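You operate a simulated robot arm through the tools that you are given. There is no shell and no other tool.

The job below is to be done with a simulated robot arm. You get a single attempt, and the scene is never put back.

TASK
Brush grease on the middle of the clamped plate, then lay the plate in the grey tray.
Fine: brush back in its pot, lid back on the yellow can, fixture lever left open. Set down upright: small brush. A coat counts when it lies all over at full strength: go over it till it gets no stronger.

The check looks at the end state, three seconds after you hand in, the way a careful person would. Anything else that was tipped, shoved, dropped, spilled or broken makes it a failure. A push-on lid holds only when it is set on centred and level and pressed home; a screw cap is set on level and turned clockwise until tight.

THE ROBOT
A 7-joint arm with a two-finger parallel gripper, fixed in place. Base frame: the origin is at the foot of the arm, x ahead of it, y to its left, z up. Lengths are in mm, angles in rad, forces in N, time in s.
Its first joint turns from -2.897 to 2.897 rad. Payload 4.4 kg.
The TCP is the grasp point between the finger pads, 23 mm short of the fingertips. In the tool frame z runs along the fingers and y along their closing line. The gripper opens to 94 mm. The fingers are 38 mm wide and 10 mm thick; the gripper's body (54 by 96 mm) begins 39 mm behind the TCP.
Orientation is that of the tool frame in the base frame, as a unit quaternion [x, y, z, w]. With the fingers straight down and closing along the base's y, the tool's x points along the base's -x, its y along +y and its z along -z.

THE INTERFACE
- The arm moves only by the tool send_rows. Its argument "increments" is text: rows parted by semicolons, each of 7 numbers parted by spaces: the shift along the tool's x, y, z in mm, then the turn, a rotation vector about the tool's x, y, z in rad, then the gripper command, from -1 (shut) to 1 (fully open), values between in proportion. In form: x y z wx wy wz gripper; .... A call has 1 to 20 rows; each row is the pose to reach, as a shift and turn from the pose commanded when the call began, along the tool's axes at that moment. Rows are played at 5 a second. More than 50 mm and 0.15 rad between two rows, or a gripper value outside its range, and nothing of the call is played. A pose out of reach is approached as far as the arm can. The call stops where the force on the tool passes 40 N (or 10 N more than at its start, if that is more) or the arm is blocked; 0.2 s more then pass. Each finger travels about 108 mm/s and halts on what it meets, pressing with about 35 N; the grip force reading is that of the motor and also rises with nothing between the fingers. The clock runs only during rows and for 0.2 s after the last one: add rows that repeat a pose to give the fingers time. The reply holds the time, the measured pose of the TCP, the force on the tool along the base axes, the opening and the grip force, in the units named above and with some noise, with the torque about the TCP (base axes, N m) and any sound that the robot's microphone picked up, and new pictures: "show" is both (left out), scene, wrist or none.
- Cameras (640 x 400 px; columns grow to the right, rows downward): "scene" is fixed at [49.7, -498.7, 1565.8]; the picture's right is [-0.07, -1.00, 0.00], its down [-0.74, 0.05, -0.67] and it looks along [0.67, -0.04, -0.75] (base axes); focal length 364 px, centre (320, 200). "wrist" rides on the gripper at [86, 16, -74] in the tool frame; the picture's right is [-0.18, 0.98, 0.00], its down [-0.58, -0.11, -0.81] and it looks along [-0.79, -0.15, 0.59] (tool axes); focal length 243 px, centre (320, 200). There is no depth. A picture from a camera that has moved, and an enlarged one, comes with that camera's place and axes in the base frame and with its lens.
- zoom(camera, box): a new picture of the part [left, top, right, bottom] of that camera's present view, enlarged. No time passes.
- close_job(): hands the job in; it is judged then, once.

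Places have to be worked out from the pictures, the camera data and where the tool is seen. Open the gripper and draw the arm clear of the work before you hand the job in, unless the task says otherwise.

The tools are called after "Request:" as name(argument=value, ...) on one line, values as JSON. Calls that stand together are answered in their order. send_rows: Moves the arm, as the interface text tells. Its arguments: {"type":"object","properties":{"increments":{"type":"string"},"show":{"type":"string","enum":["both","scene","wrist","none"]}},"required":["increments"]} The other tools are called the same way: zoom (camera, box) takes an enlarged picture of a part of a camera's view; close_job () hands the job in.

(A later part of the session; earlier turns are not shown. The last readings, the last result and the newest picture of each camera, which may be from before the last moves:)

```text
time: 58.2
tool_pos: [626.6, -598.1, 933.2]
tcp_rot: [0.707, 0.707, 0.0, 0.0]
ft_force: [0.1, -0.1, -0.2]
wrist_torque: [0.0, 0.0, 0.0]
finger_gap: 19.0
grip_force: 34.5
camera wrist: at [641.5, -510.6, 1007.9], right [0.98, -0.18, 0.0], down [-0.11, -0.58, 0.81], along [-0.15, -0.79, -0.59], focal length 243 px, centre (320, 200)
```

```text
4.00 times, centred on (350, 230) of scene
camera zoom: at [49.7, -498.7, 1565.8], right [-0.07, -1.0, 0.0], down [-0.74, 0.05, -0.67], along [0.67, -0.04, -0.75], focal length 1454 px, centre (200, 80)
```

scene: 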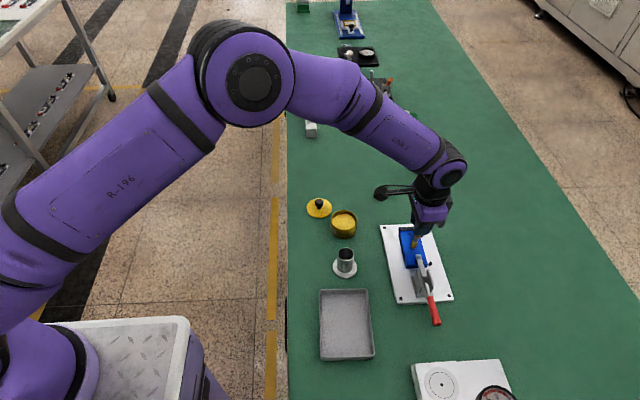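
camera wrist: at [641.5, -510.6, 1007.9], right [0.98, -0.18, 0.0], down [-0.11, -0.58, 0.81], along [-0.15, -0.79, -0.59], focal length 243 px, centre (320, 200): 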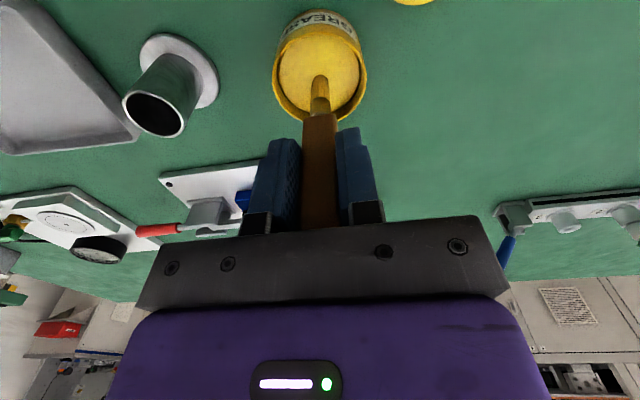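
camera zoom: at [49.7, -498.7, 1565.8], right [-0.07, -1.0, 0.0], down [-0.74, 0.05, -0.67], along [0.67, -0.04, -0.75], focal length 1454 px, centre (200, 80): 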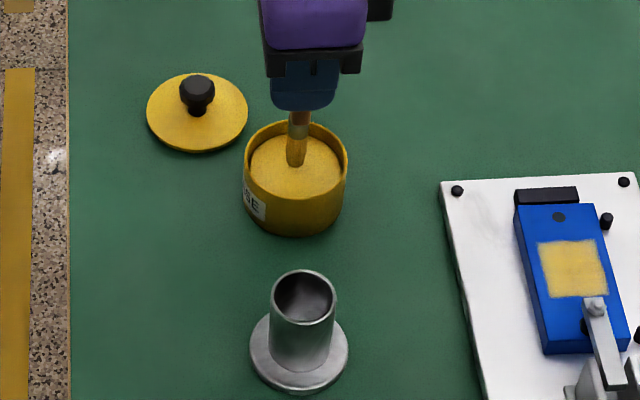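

Not touching yet; lowering by small steps into the grease.

Request:
send_rows(increments="0 0 2 0 0 0 -1; 0 0 4 0 0 0 -1; 0 0 4 0 0 0 -1", show="none")

Request:
send_rows(increments="0 0 1 0 0 0 -1; 0 0 2 0 0 0 -1; 0 0 2 0 0 0 -1", show="none")

```text
time: 59.0
tool_pos: [625.5, -597.2, 929.8]
tcp_rot: [0.707, 0.707, 0.0, -0.001]
ft_force: [0.2, 0.3, -0.5]
wrist_torque: [-0.01, -0.05, 0.01]
finger_gap: 19.1
grip_force: 35.2
```

```text
time: 59.8
tool_pos: [625.5, -598.3, 927.0]
tcp_rot: [0.707, 0.707, 0.0, 0.0]
ft_force: [-1.0, 0.7, 5.2]
wrist_torque: [0.06, 0.02, 0.02]
finger_gap: 18.9
grip_force: 34.5
```

Light contact with the grease (5 N). A small swirl, then lift and return over the plate.

Request:
send_rows(increments="4 0 0.5 0 0 0 -1; 0 4 0.5 0 0 0 -1; -4 0 0.5 0 0 0 -1; 0 -4 0.5 0 0 0 -1; 0 0 0.5 0 0 0 -1; 0 0 -20 0 0 0 -1; 0 0 -45 0 0 0 -1; 0 0 -66 0 0 0 -1; -35 -18 -66 0 0 0 -1; -70 -36 -66 0 0 0 -1; -105 -54 -66 0 0 0 -1; -140 -74 -66 0 0 0 -1; -161 -87 -66 0 0 0 -1; -161 -87 -36 0 0 0 -1; -161 -87 -10 0 0 0 -1; -161 -87 -10 0 0 0 -1", show="wrist")

Request:
zoom(camera="wrist", box=[260, 20, 380, 120])

Request:
zoom(camera="scene", box=[390, 220, 440, 280])

```text
time: 63.2
tool_pos: [539.9, -758.0, 938.3]
tcp_rot: [0.707, 0.707, 0.0, 0.0]
ft_force: [0.2, -0.5, -0.1]
wrist_torque: [0.02, 0.02, -0.04]
finger_gap: 19.1
grip_force: 35.3
camera wrist: at [554.2, -671.2, 1012.7], right [0.98, -0.18, 0.0], down [-0.11, -0.58, 0.81], along [-0.15, -0.79, -0.59], focal length 243 px, centre (320, 200)
```

wrist: 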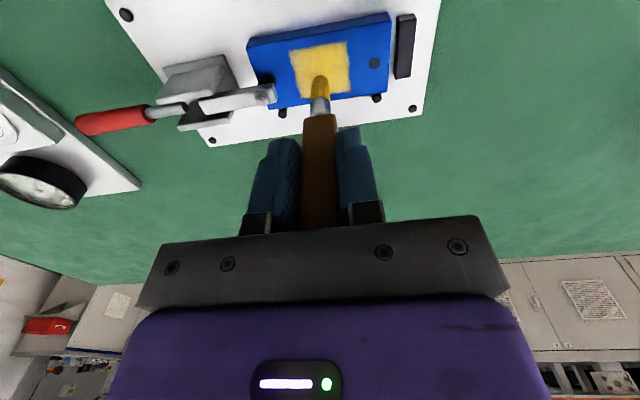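

```text
4.00 times, centred on (320, 70) of wrist
camera zoom: at [554.2, -671.2, 1012.7], right [0.98, -0.18, 0.0], down [-0.11, -0.58, 0.81], along [-0.15, -0.79, -0.59], focal length 970 px, centre (320, 720)
```

zoom: 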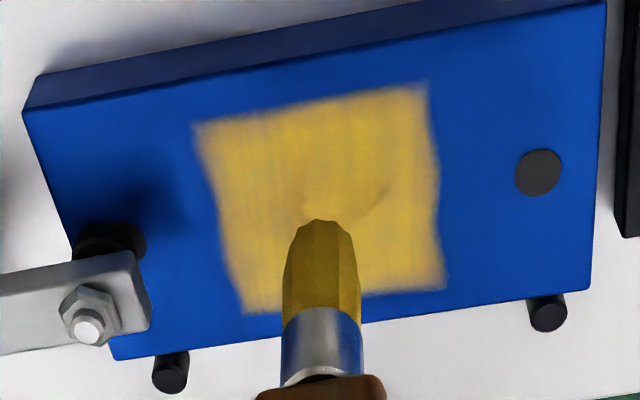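

```text
6.67 times, centred on (415, 250) of scene
camera zoom: at [49.7, -498.7, 1565.8], right [-0.07, -1.0, 0.0], down [-0.74, 0.05, -0.67], along [0.67, -0.04, -0.75], focal length 2424 px, centre (-313, -133)
```

zoom: 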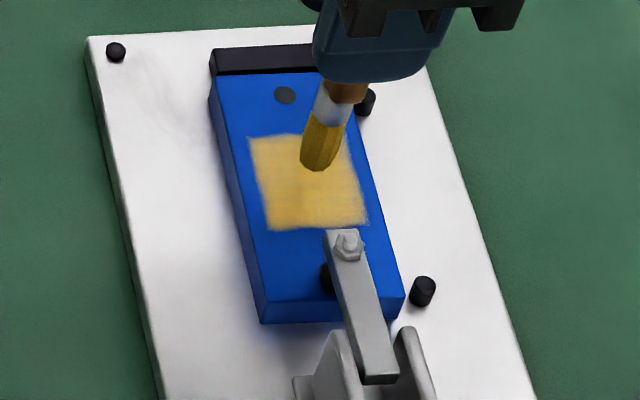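

Back over the plate. Another full two-direction pass with the freshly loaded brush.

Request:
send_rows(increments="0 0 8 0 0 0 -1; -16 -18 14 0 0 0 -1; 0 -18 14 0 0 0 -1; 16 -18 14 0 0 0 -1; 16 -11 14 0 0 0 -1; 0 -11 14 0 0 0 -1; -16 -11 14 0 0 0 -1; -16 -4 14 0 0 0 -1; 0 -4 14 0 0 0 -1; 16 -4 14 0 0 0 -1; 16 3 14 0 0 0 -1; 0 3 14 0 0 0 -1; -16 3 14 0 0 0 -1; -16 10 14 0 0 0 -1; 0 10 14 0 0 0 -1; 16 10 14 0 0 0 -1; 16 18 14 0 0 0 -1; 0 18 14 0 0 0 -1; -16 18 14 0 0 0 -1; 0 0 14 0 0 0 -1", show="none")

Request:
send_rows(increments="-16 -18 0 0 0 0 -1; -16 0 0 0 0 0 -1; -16 18 0 0 0 0 -1; -10 18 0 0 0 0 -1; -10 0 0 0 0 0 -1; -10 -18 0 0 0 0 -1; -3 -18 0 0 0 0 -1; -3 0 0 0 0 0 -1; -3 18 0 0 0 0 -1; 4 18 0 0 0 0 -1; 4 0 0 0 0 0 -1; 4 -18 0 0 0 0 -1; 10 -18 0 0 0 0 -1; 10 0 0 0 0 0 -1; 10 18 0 0 0 0 -1; 16 18 0 0 0 0 -1; 16 0 0 0 0 0 -1; 16 -18 0 0 0 0 -1; 0 0 0 0 0 0 -1; 0 0 -30 0 0 0 -1", show="none")

Request:
send_rows(increments="0 0 -30 0 0 0 -1; 0 0 -30 0 0 0 -1", show="none")

Request:
zoom(camera="wrist", box=[260, 0, 380, 100])

Request:
zoom(camera="scene", box=[390, 220, 440, 280])

```text
time: 67.4
tool_pos: [537.2, -758.6, 923.4]
tcp_rot: [0.708, 0.706, 0.0, 0.0]
ft_force: [0.3, 1.0, 4.5]
wrist_torque: [-0.03, 0.0, -0.02]
finger_gap: 18.9
grip_force: 34.9
```

```text
time: 71.6
tool_pos: [540.5, -759.4, 951.8]
tcp_rot: [0.707, 0.707, 0.0, 0.0]
ft_force: [-0.1, -1.2, -0.8]
wrist_torque: [0.02, -0.01, 0.02]
finger_gap: 19.2
grip_force: 35.1
```

```text
time: 72.2
tool_pos: [540.4, -758.4, 982.7]
tcp_rot: [0.707, 0.707, 0.0, 0.0]
ft_force: [-0.6, 0.3, 0.1]
wrist_torque: [0.02, 0.02, -0.03]
finger_gap: 18.8
grip_force: 35.2
```

```text
4.00 times, centred on (320, 50) of wrist
camera zoom: at [555.2, -671.5, 1057.3], right [0.98, -0.18, 0.0], down [-0.11, -0.58, 0.81], along [-0.15, -0.79, -0.59], focal length 970 px, centre (320, 800)
```

zoom: 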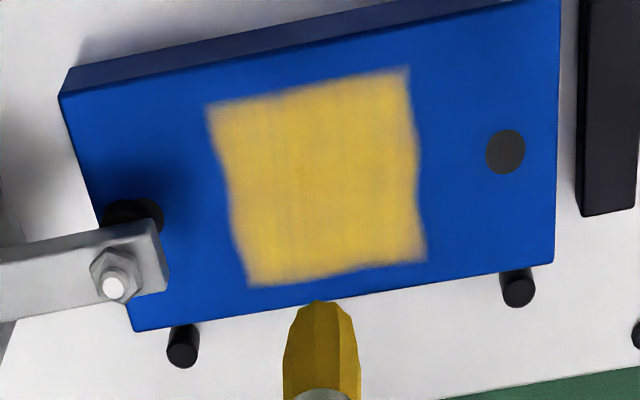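

```text
6.67 times, centred on (415, 250) of scene
camera zoom: at [49.7, -498.7, 1565.8], right [-0.07, -1.0, 0.0], down [-0.74, 0.05, -0.67], along [0.67, -0.04, -0.75], focal length 2424 px, centre (-313, -133)
```

zoom: 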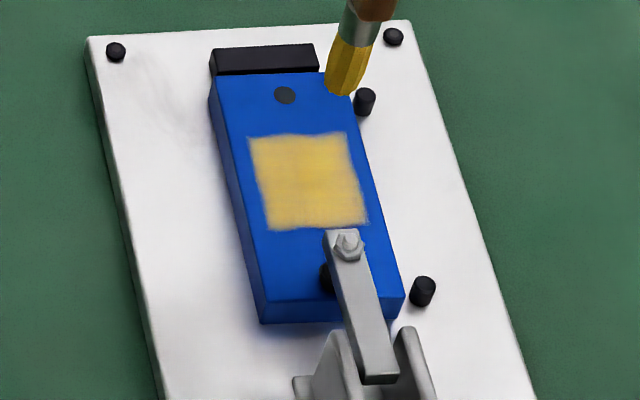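

The coat no longer changes – saturated. Now I return the brush to above its pot at (509.5, −589).

Request:
send_rows(increments="40 -6 -10 0 0 0 -1; 80 -13 -20 0 0 0 -1; 120 -20 -20 0 0 0 -1; 155 -27 -20 0 0 0 -1; 170 -29.3 -20 0 0 0 -1; 170 -29.3 -10 0 0 0 -1; 170 -29.3 -10 0 0 0 -1", show="both")

Request:
zoom(camera="wrist", box=[240, 0, 400, 200])

Request:
zoom(camera="scene", box=[320, 200, 380, 290])

```text
time: 73.8
tool_pos: [511.4, -588.2, 992.0]
tcp_rot: [0.707, 0.707, 0.0, 0.0]
ft_force: [0.2, -0.1, -0.1]
wrist_torque: [0.03, 0.03, 0.0]
finger_gap: 19.2
grip_force: 34.6
camera wrist: at [525.9, -501.4, 1066.8], right [0.98, -0.18, 0.0], down [-0.11, -0.58, 0.81], along [-0.15, -0.79, -0.59], focal length 243 px, centre (320, 200)
```

scene: 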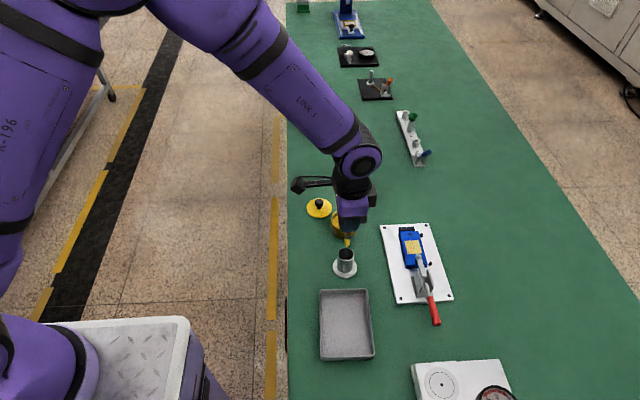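
wrist: 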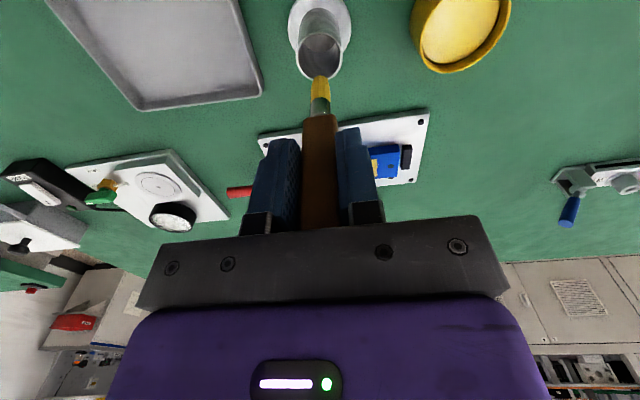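

```text
2.00 times, centred on (320, 100) of wrist
camera zoom: at [525.9, -501.4, 1066.8], right [0.98, -0.18, 0.0], down [-0.11, -0.58, 0.81], along [-0.15, -0.79, -0.59], focal length 485 px, centre (320, 400)
```

zoom: 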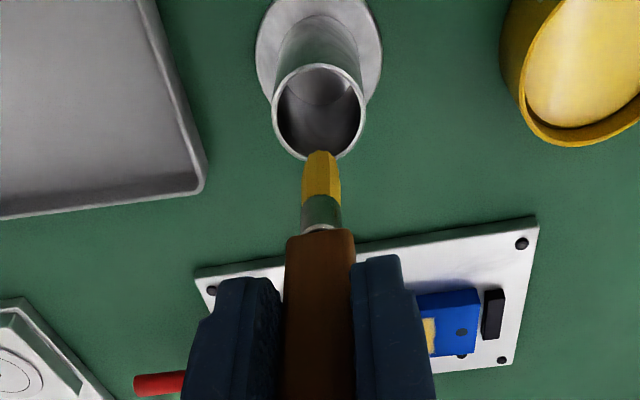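

```text
4.44 times, centred on (350, 245) of scene
camera zoom: at [49.7, -498.7, 1565.8], right [-0.07, -1.0, 0.0], down [-0.74, 0.05, -0.67], along [0.67, -0.04, -0.75], focal length 1616 px, centre (187, 0)
```

zoom: 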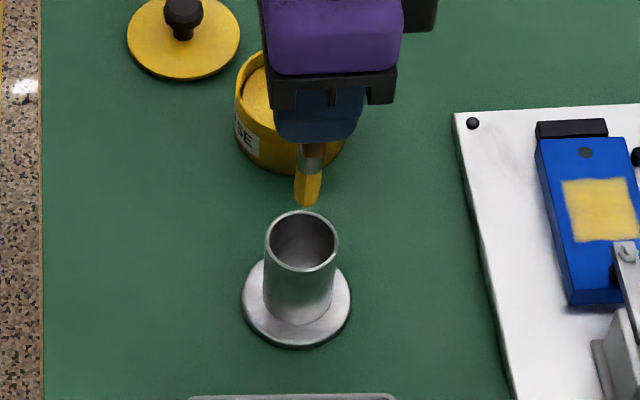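

Brush tip is aligned with the pot mouth. I lower it in steps.

Request:
send_rows(increments="0 0 25 0 0 0 -1; 0 0 45 0 0 0 -1; 0 0 65 0 0 0 -1; 0 0 78 0 0 0 -1; 0 0 82 0 0 0 -1; 0 0 82 0 0 0 -1", show="both")

Request:
zoom(camera="wrist", box=[240, 0, 400, 200])

Request:
zoom(camera="scene", box=[320, 200, 380, 290])

```text
time: 75.2
tool_pos: [509.2, -589.5, 910.8]
tcp_rot: [0.708, 0.707, 0.0, 0.0]
ft_force: [0.2, 0.1, 0.9]
wrist_torque: [0.02, 0.02, 0.01]
finger_gap: 19.1
grip_force: 34.8
camera wrist: at [524.0, -501.3, 985.4], right [0.98, -0.19, 0.0], down [-0.11, -0.58, 0.81], along [-0.15, -0.79, -0.59], focal length 243 px, centre (320, 200)
```

scene: 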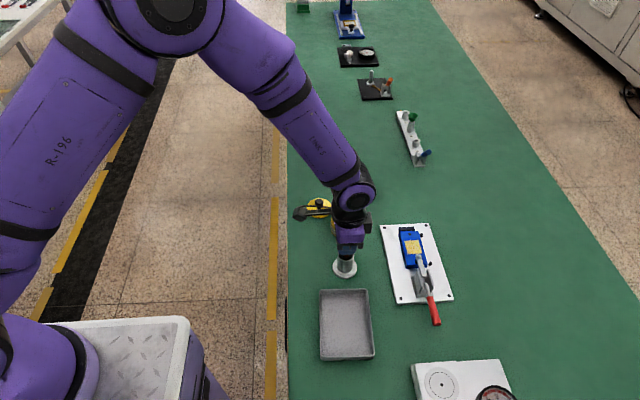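
wrist: 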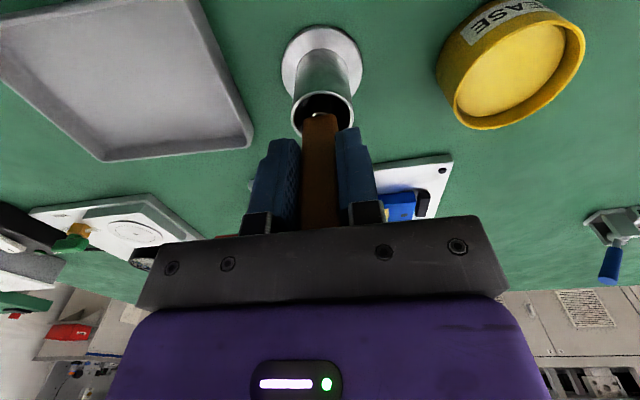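

```text
2.00 times, centred on (320, 100) of wrist
camera zoom: at [524.0, -501.3, 985.4], right [0.98, -0.19, 0.0], down [-0.11, -0.58, 0.81], along [-0.15, -0.79, -0.59], focal length 485 px, centre (320, 400)
```

zoom: 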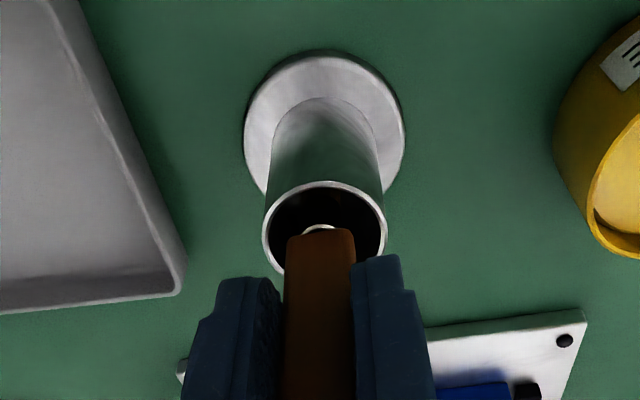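

```text
4.44 times, centred on (350, 245) of scene
camera zoom: at [49.7, -498.7, 1565.8], right [-0.07, -1.0, 0.0], down [-0.74, 0.05, -0.67], along [0.67, -0.04, -0.75], focal length 1616 px, centre (187, 0)
```

zoom: 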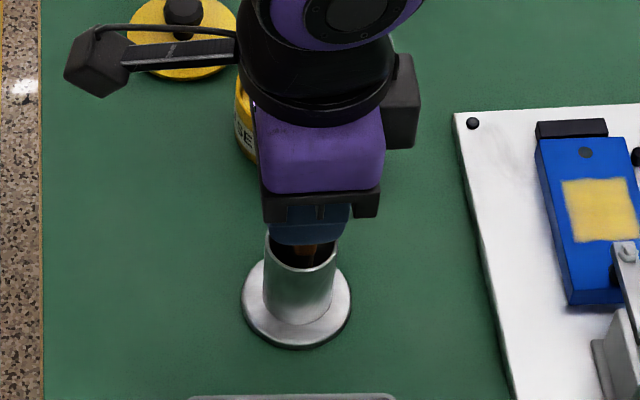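

I continue down with small steps until the brush rests on the pot floor.

Request:
send_rows(increments="0 0 3 0 0 0 -1; 0 0 6 0 0 0 -1; 0 0 6 0 0 0 -1", show="none")

Request:
send_rows(increments="0 0 1 0 0 0 -1; 0 0 2 0 0 0 -1; 0 0 2 0 0 0 -1", show="none")

```text
time: 76.0
tool_pos: [509.2, -588.6, 906.2]
tcp_rot: [0.708, 0.707, 0.0, 0.0]
ft_force: [0.0, -0.2, -0.6]
wrist_torque: [-0.02, -0.03, -0.04]
finger_gap: 19.2
grip_force: 35.1
```

```text
time: 76.8
tool_pos: [508.0, -588.5, 904.5]
tcp_rot: [0.707, 0.707, 0.0, 0.0]
ft_force: [-0.4, 0.9, 0.2]
wrist_torque: [-0.05, -0.02, 0.01]
finger_gap: 19.3
grip_force: 34.1
```

Request:
send_rows(increments="0 0 1 0 0 0 -1; 0 0 1 0 0 0 -1", show="none")

Request:
send_rows(increments="0 0 1 0 0 0 -1; 0 0 1 0 0 0 -1", show="none")

Request:
zoom(camera="wrist", box=[240, 0, 400, 200])

```text
time: 77.4
tool_pos: [508.8, -587.8, 904.3]
tcp_rot: [0.707, 0.707, -0.001, 0.002]
ft_force: [0.0, 2.0, 18.0]
wrist_torque: [0.18, 0.0, 0.01]
finger_gap: 19.0
grip_force: 35.7
```

```text
time: 78.0
tool_pos: [508.4, -589.4, 902.9]
tcp_rot: [0.707, 0.707, -0.001, 0.002]
ft_force: [0.2, 1.6, 37.4]
wrist_torque: [0.16, -0.02, 0.03]
finger_gap: 18.9
grip_force: 35.0
```

```text
2.00 times, centred on (320, 100) of wrist
camera zoom: at [524.4, -501.5, 977.5], right [0.98, -0.18, 0.0], down [-0.11, -0.58, 0.81], along [-0.15, -0.79, -0.59], focal length 485 px, centre (320, 400)
```

zoom: 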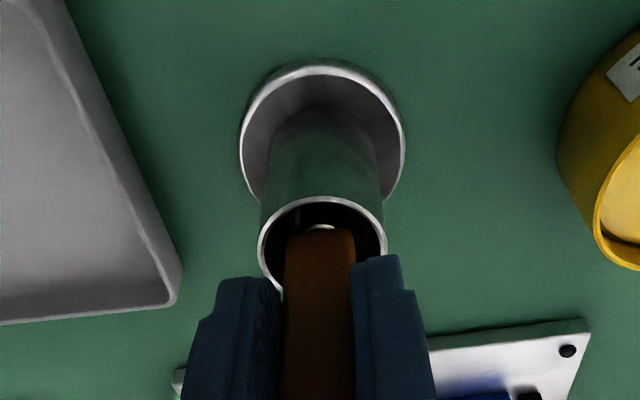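

Brush is firmly on the pot floor (37 N). I back off ~2 mm to remove the preload and check.

Request:
send_rows(increments="0 0 -1 0 0 0 -1; 0 0 -1.8 0 0 0 -1; 0 0 -1.8 0 0 0 -1", show="both")

Request:
zoom(camera="wrist", box=[240, 0, 400, 200])

Request:
zoom(camera="scene", box=[320, 200, 380, 290])

```text
time: 78.8
tool_pos: [508.3, -588.8, 903.2]
tcp_rot: [0.708, 0.707, 0.0, 0.0]
ft_force: [0.8, -4.5, 16.9]
wrist_torque: [-0.52, -0.14, 0.04]
finger_gap: 19.2
grip_force: 34.4
camera wrist: at [524.4, -501.5, 977.8], right [0.98, -0.19, 0.0], down [-0.11, -0.58, 0.81], along [-0.15, -0.79, -0.59], focal length 243 px, centre (320, 200)
```

scene: 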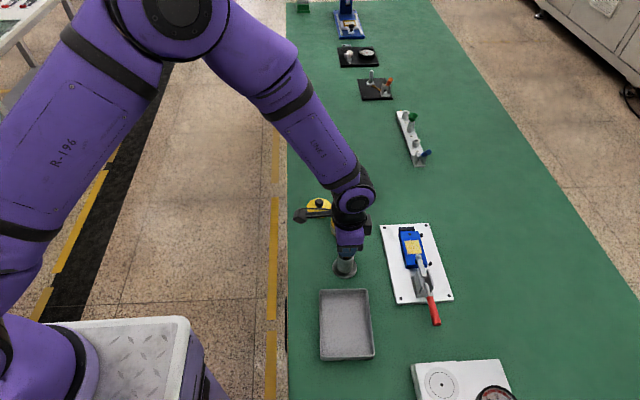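
wrist: 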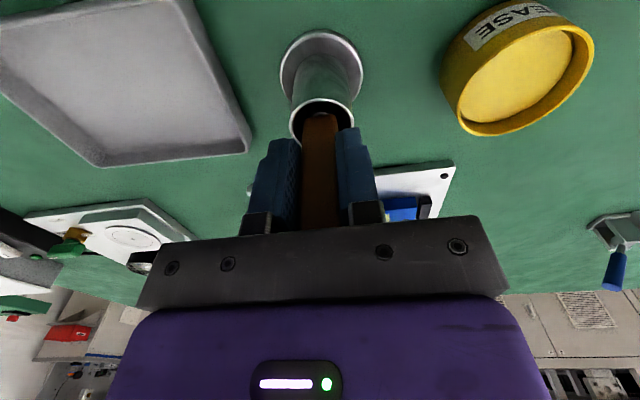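

```text
2.00 times, centred on (320, 100) of wrist
camera zoom: at [524.4, -501.5, 977.8], right [0.98, -0.19, 0.0], down [-0.11, -0.58, 0.81], along [-0.15, -0.79, -0.59], focal length 485 px, centre (320, 400)
```

zoom: 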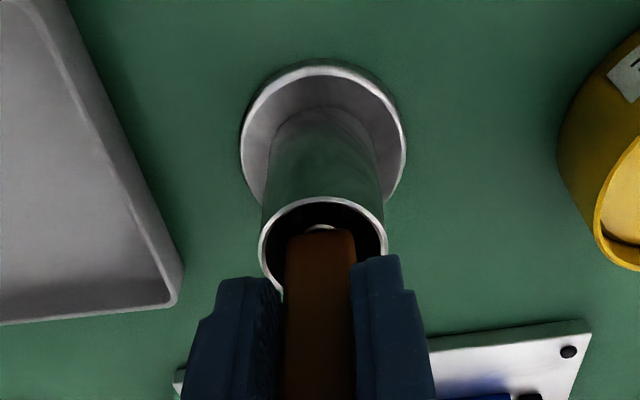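

```text
4.44 times, centred on (350, 245) of scene
camera zoom: at [49.7, -498.7, 1565.8], right [-0.07, -1.0, 0.0], down [-0.74, 0.05, -0.67], along [0.67, -0.04, -0.75], focal length 1616 px, centre (187, 0)
```

zoom: 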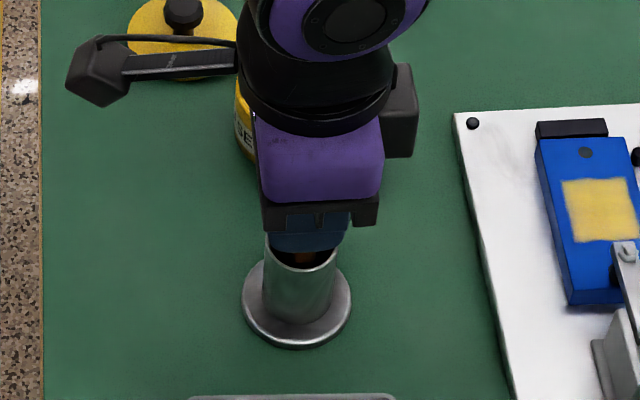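

There's still 17 N axial and a small lateral force, so I ease up another 1.3 mm, then release.

Request:
send_rows(increments="0 0 -0.7 0 0 0 -1; 0 0 -1.3 0 0 0 -1; 0 0 -1.3 0 0 0 -1", show="none")

Request:
zoom(camera="wrist", box=[240, 0, 400, 200])

```text
time: 79.6
tool_pos: [508.1, -587.1, 903.2]
tcp_rot: [0.707, 0.707, 0.0, 0.0]
ft_force: [-0.3, 0.4, -0.3]
wrist_torque: [0.0, 0.03, 0.03]
finger_gap: 18.8
grip_force: 35.6
```

```text
2.00 times, centred on (320, 100) of wrist
camera zoom: at [524.3, -500.8, 978.7], right [0.98, -0.18, 0.0], down [-0.11, -0.58, 0.81], along [-0.15, -0.79, -0.59], focal length 485 px, centre (320, 400)
```

zoom: 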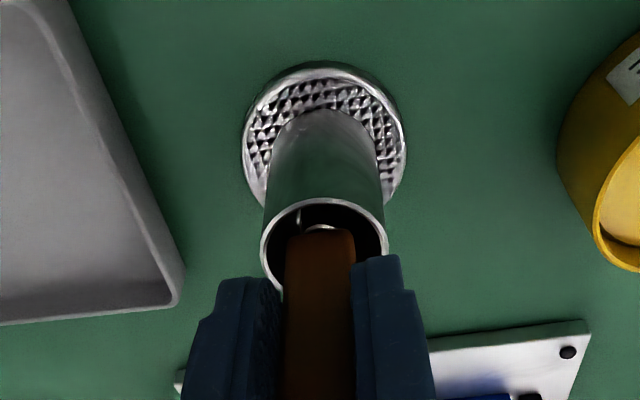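

Forces are zero (the flange is just mirror-like). I open the fingers and rise clear of the handle.

Request:
send_rows(increments="0 0 0 0 0 0 -0.4; 0 0 0 0 0 0 0; 0 0 0 0 0 0 0.4; 0 0 0 0 0 0 0.4; 0 0 -15 0 0 0 0.4; 0 0 -40 0 0 0 0.4; 0 0 -75 0 0 0 0.4; 0 0 -100 0 0 0 0.4; 0 0 -100 0 0 0 0.4", show="both")

Request:
zoom(camera="wrist", box=[240, 0, 400, 200])

Request:
zoom(camera="scene", box=[320, 200, 380, 290])

```text
time: 81.6
tool_pos: [509.1, -589.1, 1004.7]
tcp_rot: [0.707, 0.707, 0.0, -0.001]
ft_force: [-0.1, -0.6, 0.6]
wrist_torque: [0.01, 0.02, 0.02]
finger_gap: 66.1
grip_force: 0.1
camera wrist: at [524.4, -500.9, 1079.4], right [0.98, -0.18, 0.0], down [-0.11, -0.58, 0.81], along [-0.15, -0.79, -0.59], focal length 243 px, centre (320, 200)
```

scene: 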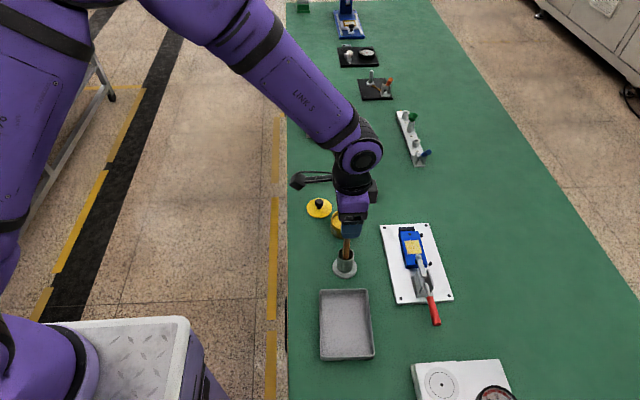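
wrist: 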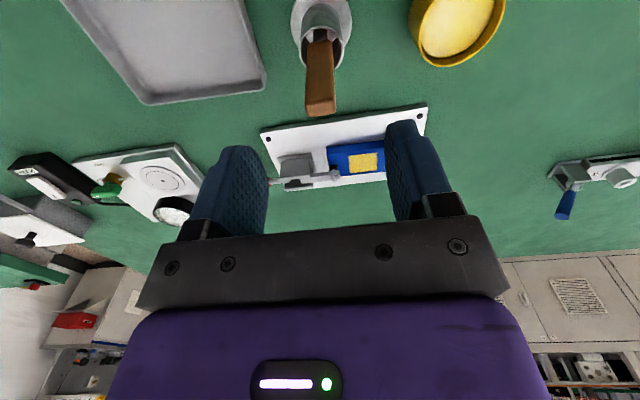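

```text
2.00 times, centred on (320, 100) of wrist
camera zoom: at [524.4, -500.9, 1079.4], right [0.98, -0.18, 0.0], down [-0.11, -0.58, 0.81], along [-0.15, -0.79, -0.59], focal length 485 px, centre (320, 400)
```

zoom: 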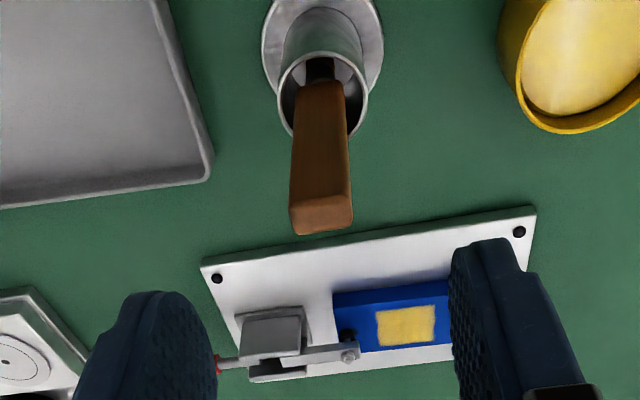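

```text
4.44 times, centred on (350, 245) of scene
camera zoom: at [49.7, -498.7, 1565.8], right [-0.07, -1.0, 0.0], down [-0.74, 0.05, -0.67], along [0.67, -0.04, -0.75], focal length 1616 px, centre (187, 0)
```

zoom: 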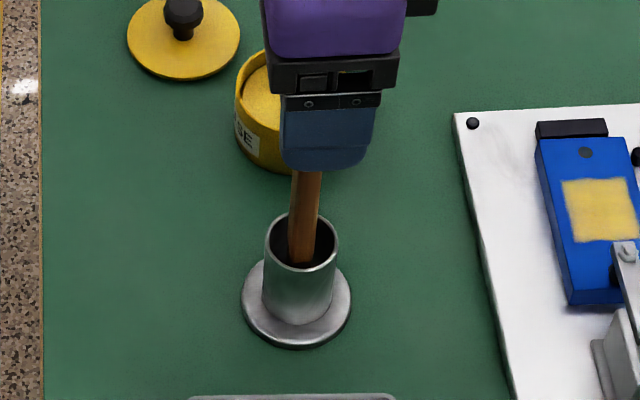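

Brush is standing upright in its pot. Now I fetch the lid: moving above it at (700, −540).

Request:
send_rows(increments="12 45 0 0 0 0 0.2; 24 90 0 0 0 0 0.2; 36 135 0 0 0 0 0.2; 45 175 0 0 0 0 0.2; 49 190.5 0 0 0 0 0.2; 49 190.5 40 0 0 0 0.2; 49 190.5 80 0 0 0 0.2; 49 190.5 110 0 0 0 0.2; 49 190.5 110 0 0 0 0.2", show="wrist")

Request:
zoom(camera="wrist", box=[250, 0, 390, 180])

Request:
zoom(camera="scene", box=[290, 160, 370, 240])

```text
time: 83.6
tool_pos: [700.3, -538.9, 894.2]
tcp_rot: [0.708, 0.707, 0.0, 0.0]
ft_force: [0.1, -0.1, -0.2]
wrist_torque: [-0.01, 0.0, -0.02]
finger_gap: 56.7
grip_force: 0.0
camera wrist: at [715.6, -450.9, 969.3], right [0.98, -0.18, 0.0], down [-0.11, -0.58, 0.81], along [-0.15, -0.79, -0.59], focal length 243 px, centre (320, 200)
```

wrist: 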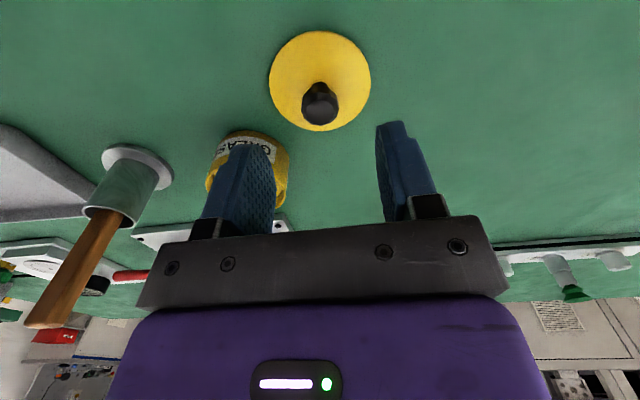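

```text
2.22 times, centred on (320, 90) of wrist
camera zoom: at [715.6, -450.9, 969.3], right [0.98, -0.18, 0.0], down [-0.11, -0.58, 0.81], along [-0.15, -0.79, -0.59], focal length 539 px, centre (320, 444)
```

zoom: 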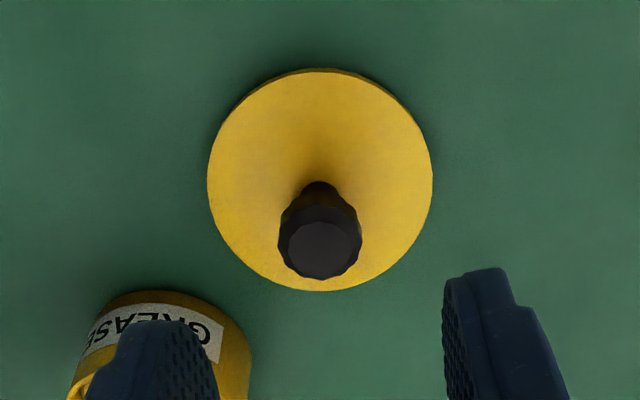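

```text
5.00 times, centred on (330, 200) of scene
camera zoom: at [49.7, -498.7, 1565.8], right [-0.07, -1.0, 0.0], down [-0.74, 0.05, -0.67], along [0.67, -0.04, -0.75], focal length 1818 px, centre (270, 200)
```

zoom: 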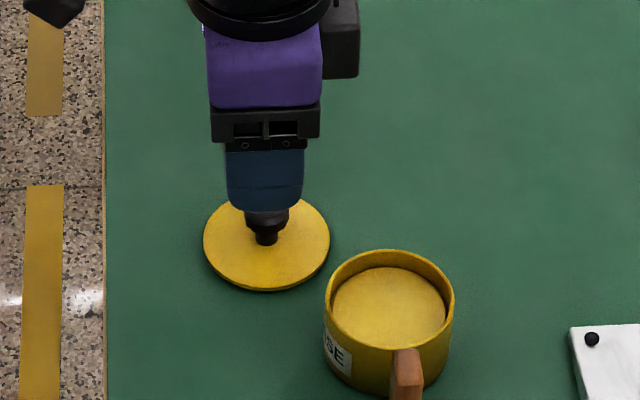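

Lid is centred under the tool. I descend to z≈831, check the force, then close on the knob.

Request:
send_rows(increments="0 0 30 0 0 0 0.2; 0 0 50 0 0 0 0.2; 0 0 60 0 0 0 0.2; 0 0 62.4 0 0 0 0.2; 0 0 62.4 0 0 0 0.2", show="none")

Request:
send_rows(increments="0 0 0 0 0 0 -1; 0 0 0 0 0 0 -1; 0 0 0 0 0 0 -1; 0 0 0 0 0 0 -1", show="wrist")

Request:
zoom(camera="wrist", box=[230, 60, 410, 230])

```text
time: 84.8
tool_pos: [699.6, -539.6, 831.0]
tcp_rot: [0.707, 0.707, 0.001, 0.0]
ft_force: [0.1, 0.0, 0.1]
wrist_torque: [0.02, -0.01, -0.02]
finger_gap: 56.4
grip_force: 0.2
```

```text
time: 85.8
tool_pos: [698.8, -537.8, 832.1]
tcp_rot: [0.707, 0.707, 0.001, 0.0]
ft_force: [-0.8, 1.1, 0.7]
wrist_torque: [0.03, -0.02, 0.01]
finger_gap: 22.7
grip_force: 35.5
camera wrist: at [714.6, -452.1, 906.7], right [0.98, -0.18, 0.0], down [-0.11, -0.58, 0.81], along [-0.15, -0.79, -0.59], focal length 243 px, centre (320, 200)
```

wrist: 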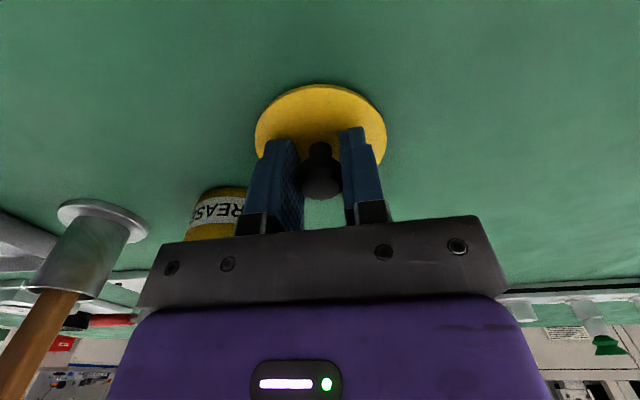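

```text
2.35 times, centred on (320, 145) of wrist
camera zoom: at [714.6, -452.1, 906.7], right [0.98, -0.18, 0.0], down [-0.11, -0.58, 0.81], along [-0.15, -0.79, -0.59], focal length 571 px, centre (320, 329)
```

zoom: 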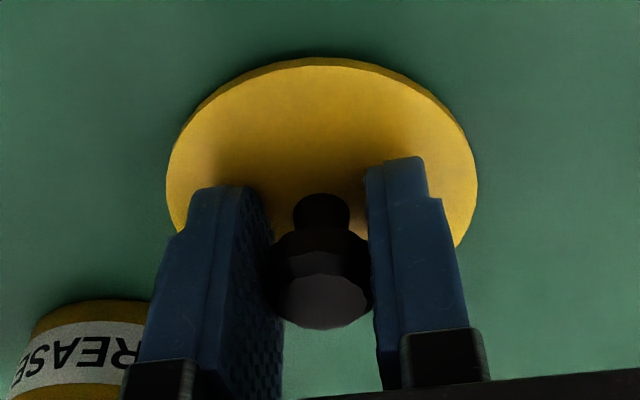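

Knob gripped in the same way as before. I lift the lid and carry it back over the can.

Request:
send_rows(increments="0 0 -15 0 0 0 -1; 0 0 -45 0 0 0 -1; 0 0 -80 0 0 0 -1; -20 -25 -95 0 0 0 -1; -40 -50 -95 0 0 0 -1; -58.8 -74.2 -95 0 0 0 -1; -58.8 -74.2 -80 0 0 0 -1; -58.8 -74.2 -65 0 0 0 -1; -58.8 -74.2 -65 0 0 0 -1", show="both")

Request:
zoom(camera="wrist", box=[230, 20, 410, 230])

Request:
zoom(camera="scene", box=[315, 170, 375, 260])

```text
time: 87.8
tool_pos: [625.7, -598.0, 896.2]
tcp_rot: [0.708, 0.707, -0.001, 0.0]
ft_force: [-0.5, -0.1, 0.2]
wrist_torque: [-0.01, 0.01, -0.02]
finger_gap: 22.7
grip_force: 34.8
camera wrist: at [641.1, -511.5, 971.4], right [0.98, -0.19, 0.0], down [-0.11, -0.58, 0.81], along [-0.15, -0.79, -0.59], focal length 243 px, centre (320, 200)
```

scene: 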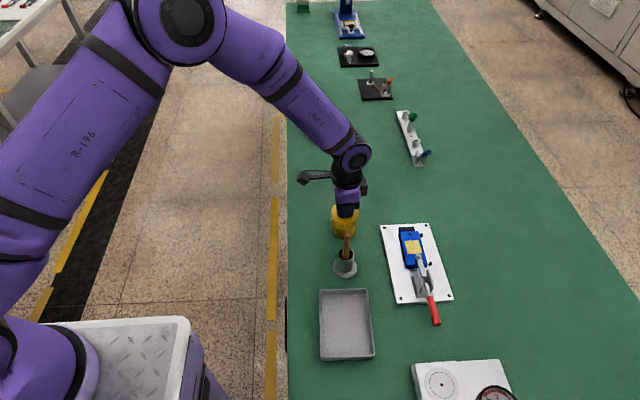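
wrist: 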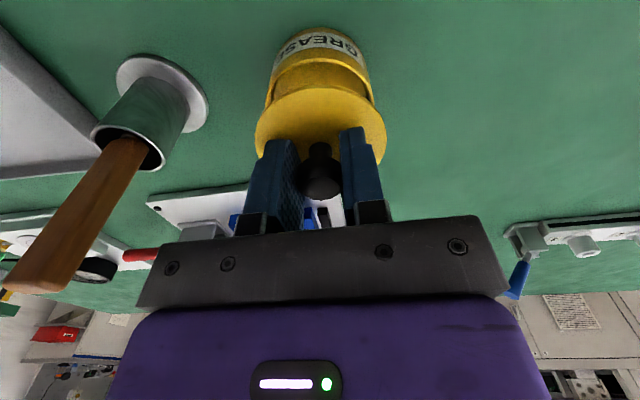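

```text
1.90 times, centred on (320, 125) of wrist
camera zoom: at [641.1, -511.5, 971.4], right [0.98, -0.19, 0.0], down [-0.11, -0.58, 0.81], along [-0.15, -0.79, -0.59], focal length 462 px, centre (320, 343)
```

zoom: 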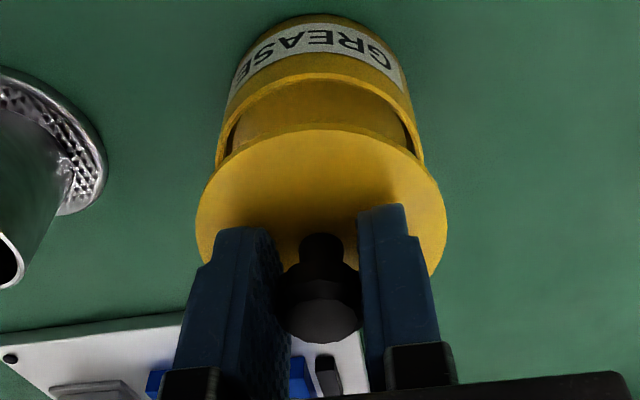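

```text
4.44 times, centred on (345, 215) of scene
camera zoom: at [49.7, -498.7, 1565.8], right [-0.07, -1.0, 0.0], down [-0.74, 0.05, -0.67], along [0.67, -0.04, -0.75], focal length 1616 px, centre (209, 133)
```

zoom: 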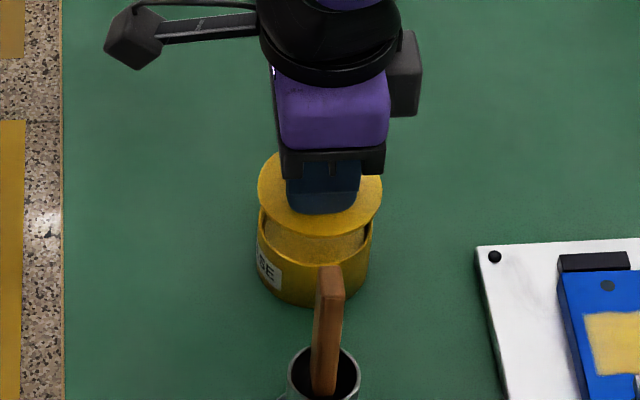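

Lid is level and centred above the can. I lower to just above the rim.

Request:
send_rows(increments="0 0 10 0 0 0 -1; 0 0 18 0 0 0 -1; 0 0 22 0 0 0 -1; 0 0 24 0 0 0 -1; 0 0 24 0 0 0 -1", show="none")

Request:
zoom(camera="wrist", box=[230, 20, 410, 230])

Request:
zoom(camera="scene", box=[315, 170, 375, 260])

```text
time: 89.0
tool_pos: [626.0, -598.0, 873.0]
tcp_rot: [0.707, 0.707, 0.001, 0.001]
ft_force: [-0.2, -0.6, -0.1]
wrist_torque: [0.01, -0.01, 0.0]
finger_gap: 22.5
grip_force: 35.5
```

```text
1.90 times, centred on (320, 125) of wrist
camera zoom: at [641.9, -511.1, 947.7], right [0.98, -0.18, 0.0], down [-0.11, -0.58, 0.81], along [-0.15, -0.79, -0.59], focal length 462 px, centre (320, 343)
```

zoom: 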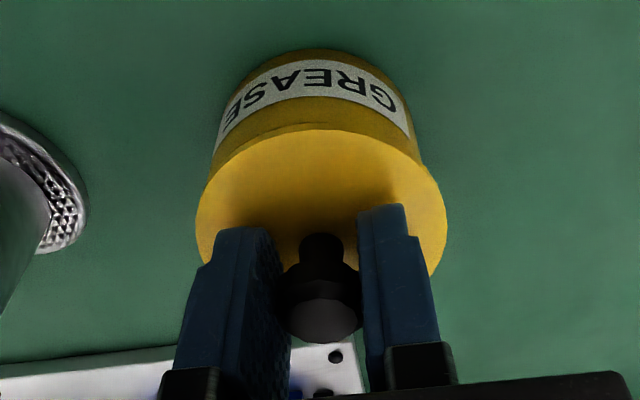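

```text
4.44 times, centred on (345, 215) of scene
camera zoom: at [49.7, -498.7, 1565.8], right [-0.07, -1.0, 0.0], down [-0.74, 0.05, -0.67], along [0.67, -0.04, -0.75], focal length 1616 px, centre (209, 133)
```

zoom: 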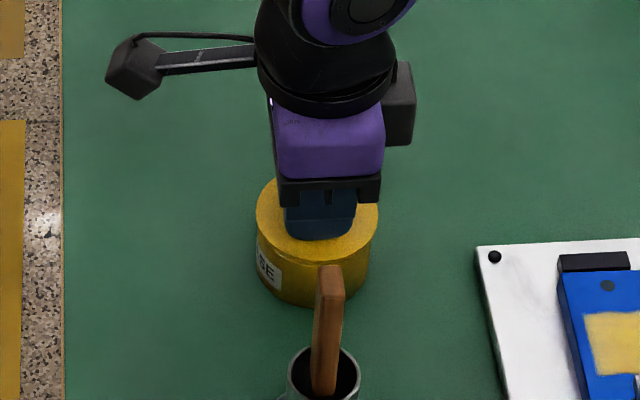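

Aligned. Now pressing down gently, 1 mm per row.

Request:
send_rows(increments="0 0 1 0 0 0 -1; 0 0 2 0 0 0 -1; 0 0 3 0 0 0 -1; 0 0 4 0 0 0 -1", show="none")

Request:
send_rows(increments="0 0 1 0 0 0 -1; 0 0 2 0 0 0 -1", show="none")

Request:
zoom(camera="wrist", box=[230, 20, 410, 230])

```text
time: 90.0
tool_pos: [626.0, -598.9, 869.7]
tcp_rot: [0.707, 0.707, 0.0, 0.0]
ft_force: [-1.4, 2.9, 9.8]
wrist_torque: [-0.03, 0.03, 0.07]
finger_gap: 22.5
grip_force: 34.8
```

```text
time: 90.6
tool_pos: [625.8, -599.0, 868.8]
tcp_rot: [0.707, 0.707, 0.0, 0.002]
ft_force: [-1.9, 2.8, 33.7]
wrist_torque: [0.28, 0.11, 0.01]
finger_gap: 22.2
grip_force: 35.4
```

```text
1.90 times, centred on (320, 125) of wrist
camera zoom: at [640.9, -511.0, 944.0], right [0.98, -0.18, 0.0], down [-0.11, -0.58, 0.81], along [-0.15, -0.79, -0.59], focal length 462 px, centre (320, 343)
```

zoom: 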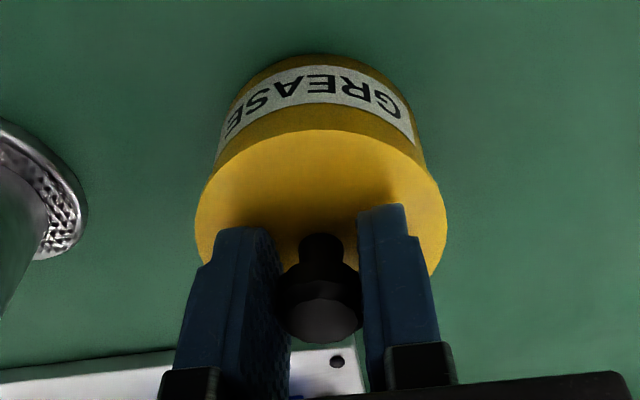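

33.7 N, no snap yet. I press a bit further.

Request:
send_rows(increments="0 0 0.5 0 0 0 -1; 0 0 0.8 0 0 0 -1", show="none")

Request:
send_rows(increments="0 0 0.5 0 0 0 -1; 0 0 0.8 0 0 0 -1", show="none")

```text
time: 91.1
tool_pos: [626.3, -599.1, 868.6]
tcp_rot: [0.707, 0.707, 0.0, 0.002]
ft_force: [-1.8, 3.0, 11.7]
wrist_torque: [0.05, 0.15, 0.03]
finger_gap: 22.6
grip_force: 34.8
stopped in row 2: the force on the tool passed its limit at 46 N (the readings are from after the stop); the commanded pose is now the measured one
```

```text
time: 91.7
tool_pos: [626.1, -598.9, 869.4]
tcp_rot: [0.707, 0.707, 0.0, 0.003]
ft_force: [-2.7, 5.3, 28.9]
wrist_torque: [0.28, 0.16, 0.03]
finger_gap: 22.7
grip_force: 35.2
```

46 N reached without a snap. I relax the pressure and inspect the lid's seating closely.

Request:
send_rows(increments="0 0 -1.2 0 0 0 -1; 0 0 -1.5 0 0 0 -1", show="none")

Request:
zoom(camera="wrist", box=[245, 30, 395, 130])

Request:
zoom(camera="scene", box=[325, 195, 365, 245])

```text
time: 92.3
tool_pos: [626.9, -600.3, 868.8]
tcp_rot: [0.707, 0.708, 0.001, 0.002]
ft_force: [-0.5, -2.1, 18.6]
wrist_torque: [-0.11, -0.06, -0.02]
finger_gap: 22.7
grip_force: 35.5
```

```text
4.00 times, centred on (320, 80) of wrist
camera zoom: at [641.6, -512.0, 943.4], right [0.98, -0.18, 0.0], down [-0.11, -0.58, 0.81], along [-0.15, -0.79, -0.59], focal length 970 px, centre (320, 680)
```

zoom: 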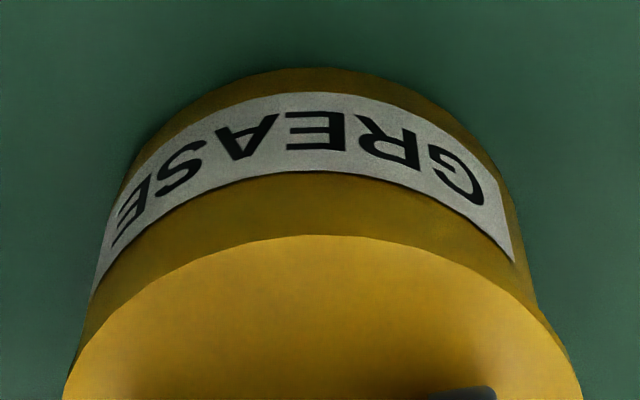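

```text
8.00 times, centred on (345, 220) of scene
camera zoom: at [49.7, -498.7, 1565.8], right [-0.07, -1.0, 0.0], down [-0.74, 0.05, -0.67], along [0.67, -0.04, -0.75], focal length 2908 px, centre (120, 40)
```

zoom: 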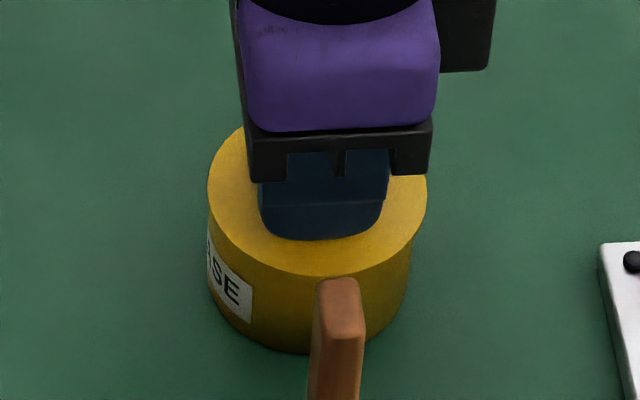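

Compared with the first pictures, the lid sits ~1.3 mm too far toward −y. I lift it a few mm, shift +1.3 mm in y and compare again.

Request:
send_rows(increments="0 0 -3 0 0 0 -1; 0 0 -6 0 0 0 -1; 1.3 0 -6 0 0 0 -1; 1.3 0 -6 0 0 0 -1", show="none")

Request:
zoom(camera="scene", box=[325, 195, 365, 245])

Request:
zoom(camera="wrist", box=[240, 30, 400, 230])

```text
time: 93.3
tool_pos: [625.6, -598.0, 873.3]
tcp_rot: [0.707, 0.707, 0.001, 0.001]
ft_force: [-0.8, 0.5, -0.5]
wrist_torque: [-0.01, 0.0, 0.0]
finger_gap: 22.6
grip_force: 34.9
```

```text
8.00 times, centred on (345, 220) of scene
camera zoom: at [49.7, -498.7, 1565.8], right [-0.07, -1.0, 0.0], down [-0.74, 0.05, -0.67], along [0.67, -0.04, -0.75], focal length 2908 px, centre (120, 40)
```

zoom: 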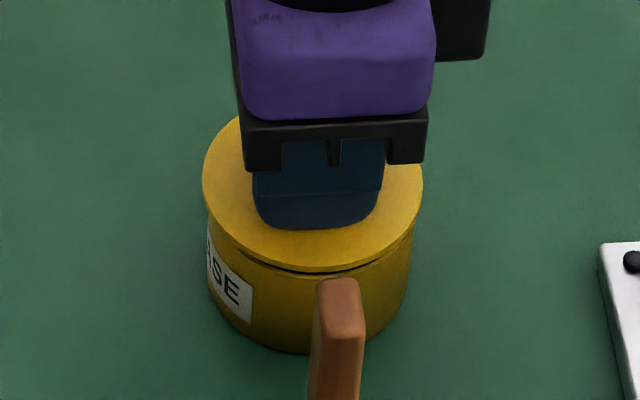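

```text
2.00 times, centred on (320, 130) of wrist
camera zoom: at [641.3, -510.3, 949.0], right [0.98, -0.18, 0.0], down [-0.11, -0.58, 0.81], along [-0.15, -0.79, -0.59], focal length 485 px, centre (320, 340)
```

zoom: 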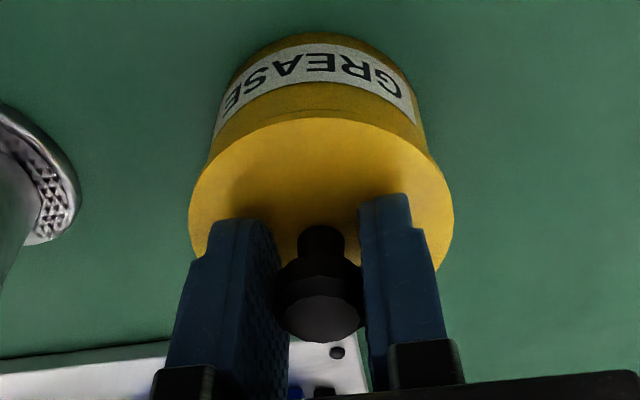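

Request:
zoom(camera="scene", box=[332, 220, 362, 242])

Request:
zoom(camera="wrist", box=[255, 50, 325, 100])

Request:
zoom(camera="wrist", box=[325, 50, 395, 100])

```text
16.00 times, centred on (347, 231) of scene
camera zoom: at [49.7, -498.7, 1565.8], right [-0.07, -1.0, 0.0], down [-0.74, 0.05, -0.67], along [0.67, -0.04, -0.75], focal length 5817 px, centre (-112, -296)
```

zoom: 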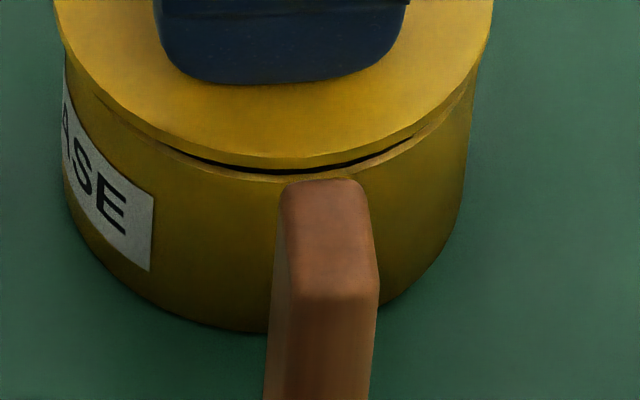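

```text
8.00 times, centred on (290, 75) of wrist
camera zoom: at [641.3, -510.3, 949.0], right [0.98, -0.18, 0.0], down [-0.11, -0.58, 0.81], along [-0.15, -0.79, -0.59], focal length 1941 px, centre (560, 1200)
```

zoom: 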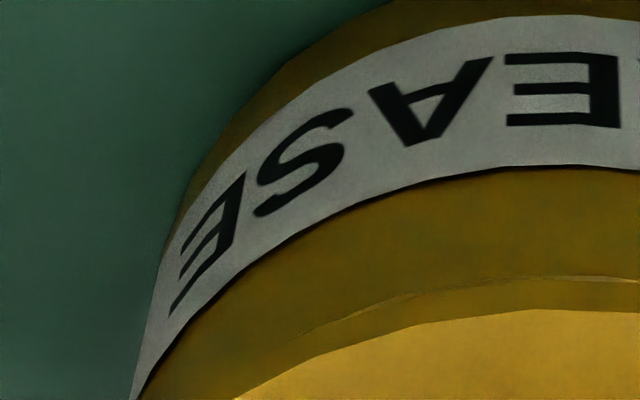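

```text
8.00 times, centred on (360, 75) of wrist
camera zoom: at [641.3, -510.3, 949.0], right [0.98, -0.18, 0.0], down [-0.11, -0.58, 0.81], along [-0.15, -0.79, -0.59], focal length 1941 px, centre (0, 1200)
```

zoom: 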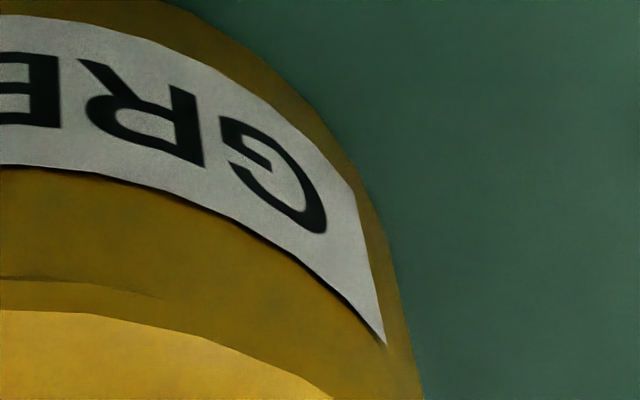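

The lid now looks centred on the can (y matched to the original picture, x symmetric). I press down again in small steps.

Request:
send_rows(increments="0 0 1 0 0 0 -1; 0 0 2 0 0 0 -1; 0 0 3 0 0 0 -1; 0 0 3 0 0 0 -1", show="none")

Request:
send_rows(increments="0 0 1 0 0 0 -1; 0 0 2 0 0 0 -1", show="none")

```text
time: 94.3
tool_pos: [625.9, -599.0, 871.1]
tcp_rot: [0.708, 0.707, 0.0, 0.001]
ft_force: [-0.2, -1.0, -0.1]
wrist_torque: [0.01, -0.01, 0.01]
finger_gap: 22.4
grip_force: 35.3
```

```text
time: 94.9
tool_pos: [626.3, -598.5, 870.4]
tcp_rot: [0.707, 0.707, -0.001, 0.002]
ft_force: [-0.2, -0.3, 0.5]
wrist_torque: [0.02, -0.03, -0.04]
finger_gap: 22.5
grip_force: 34.9
```

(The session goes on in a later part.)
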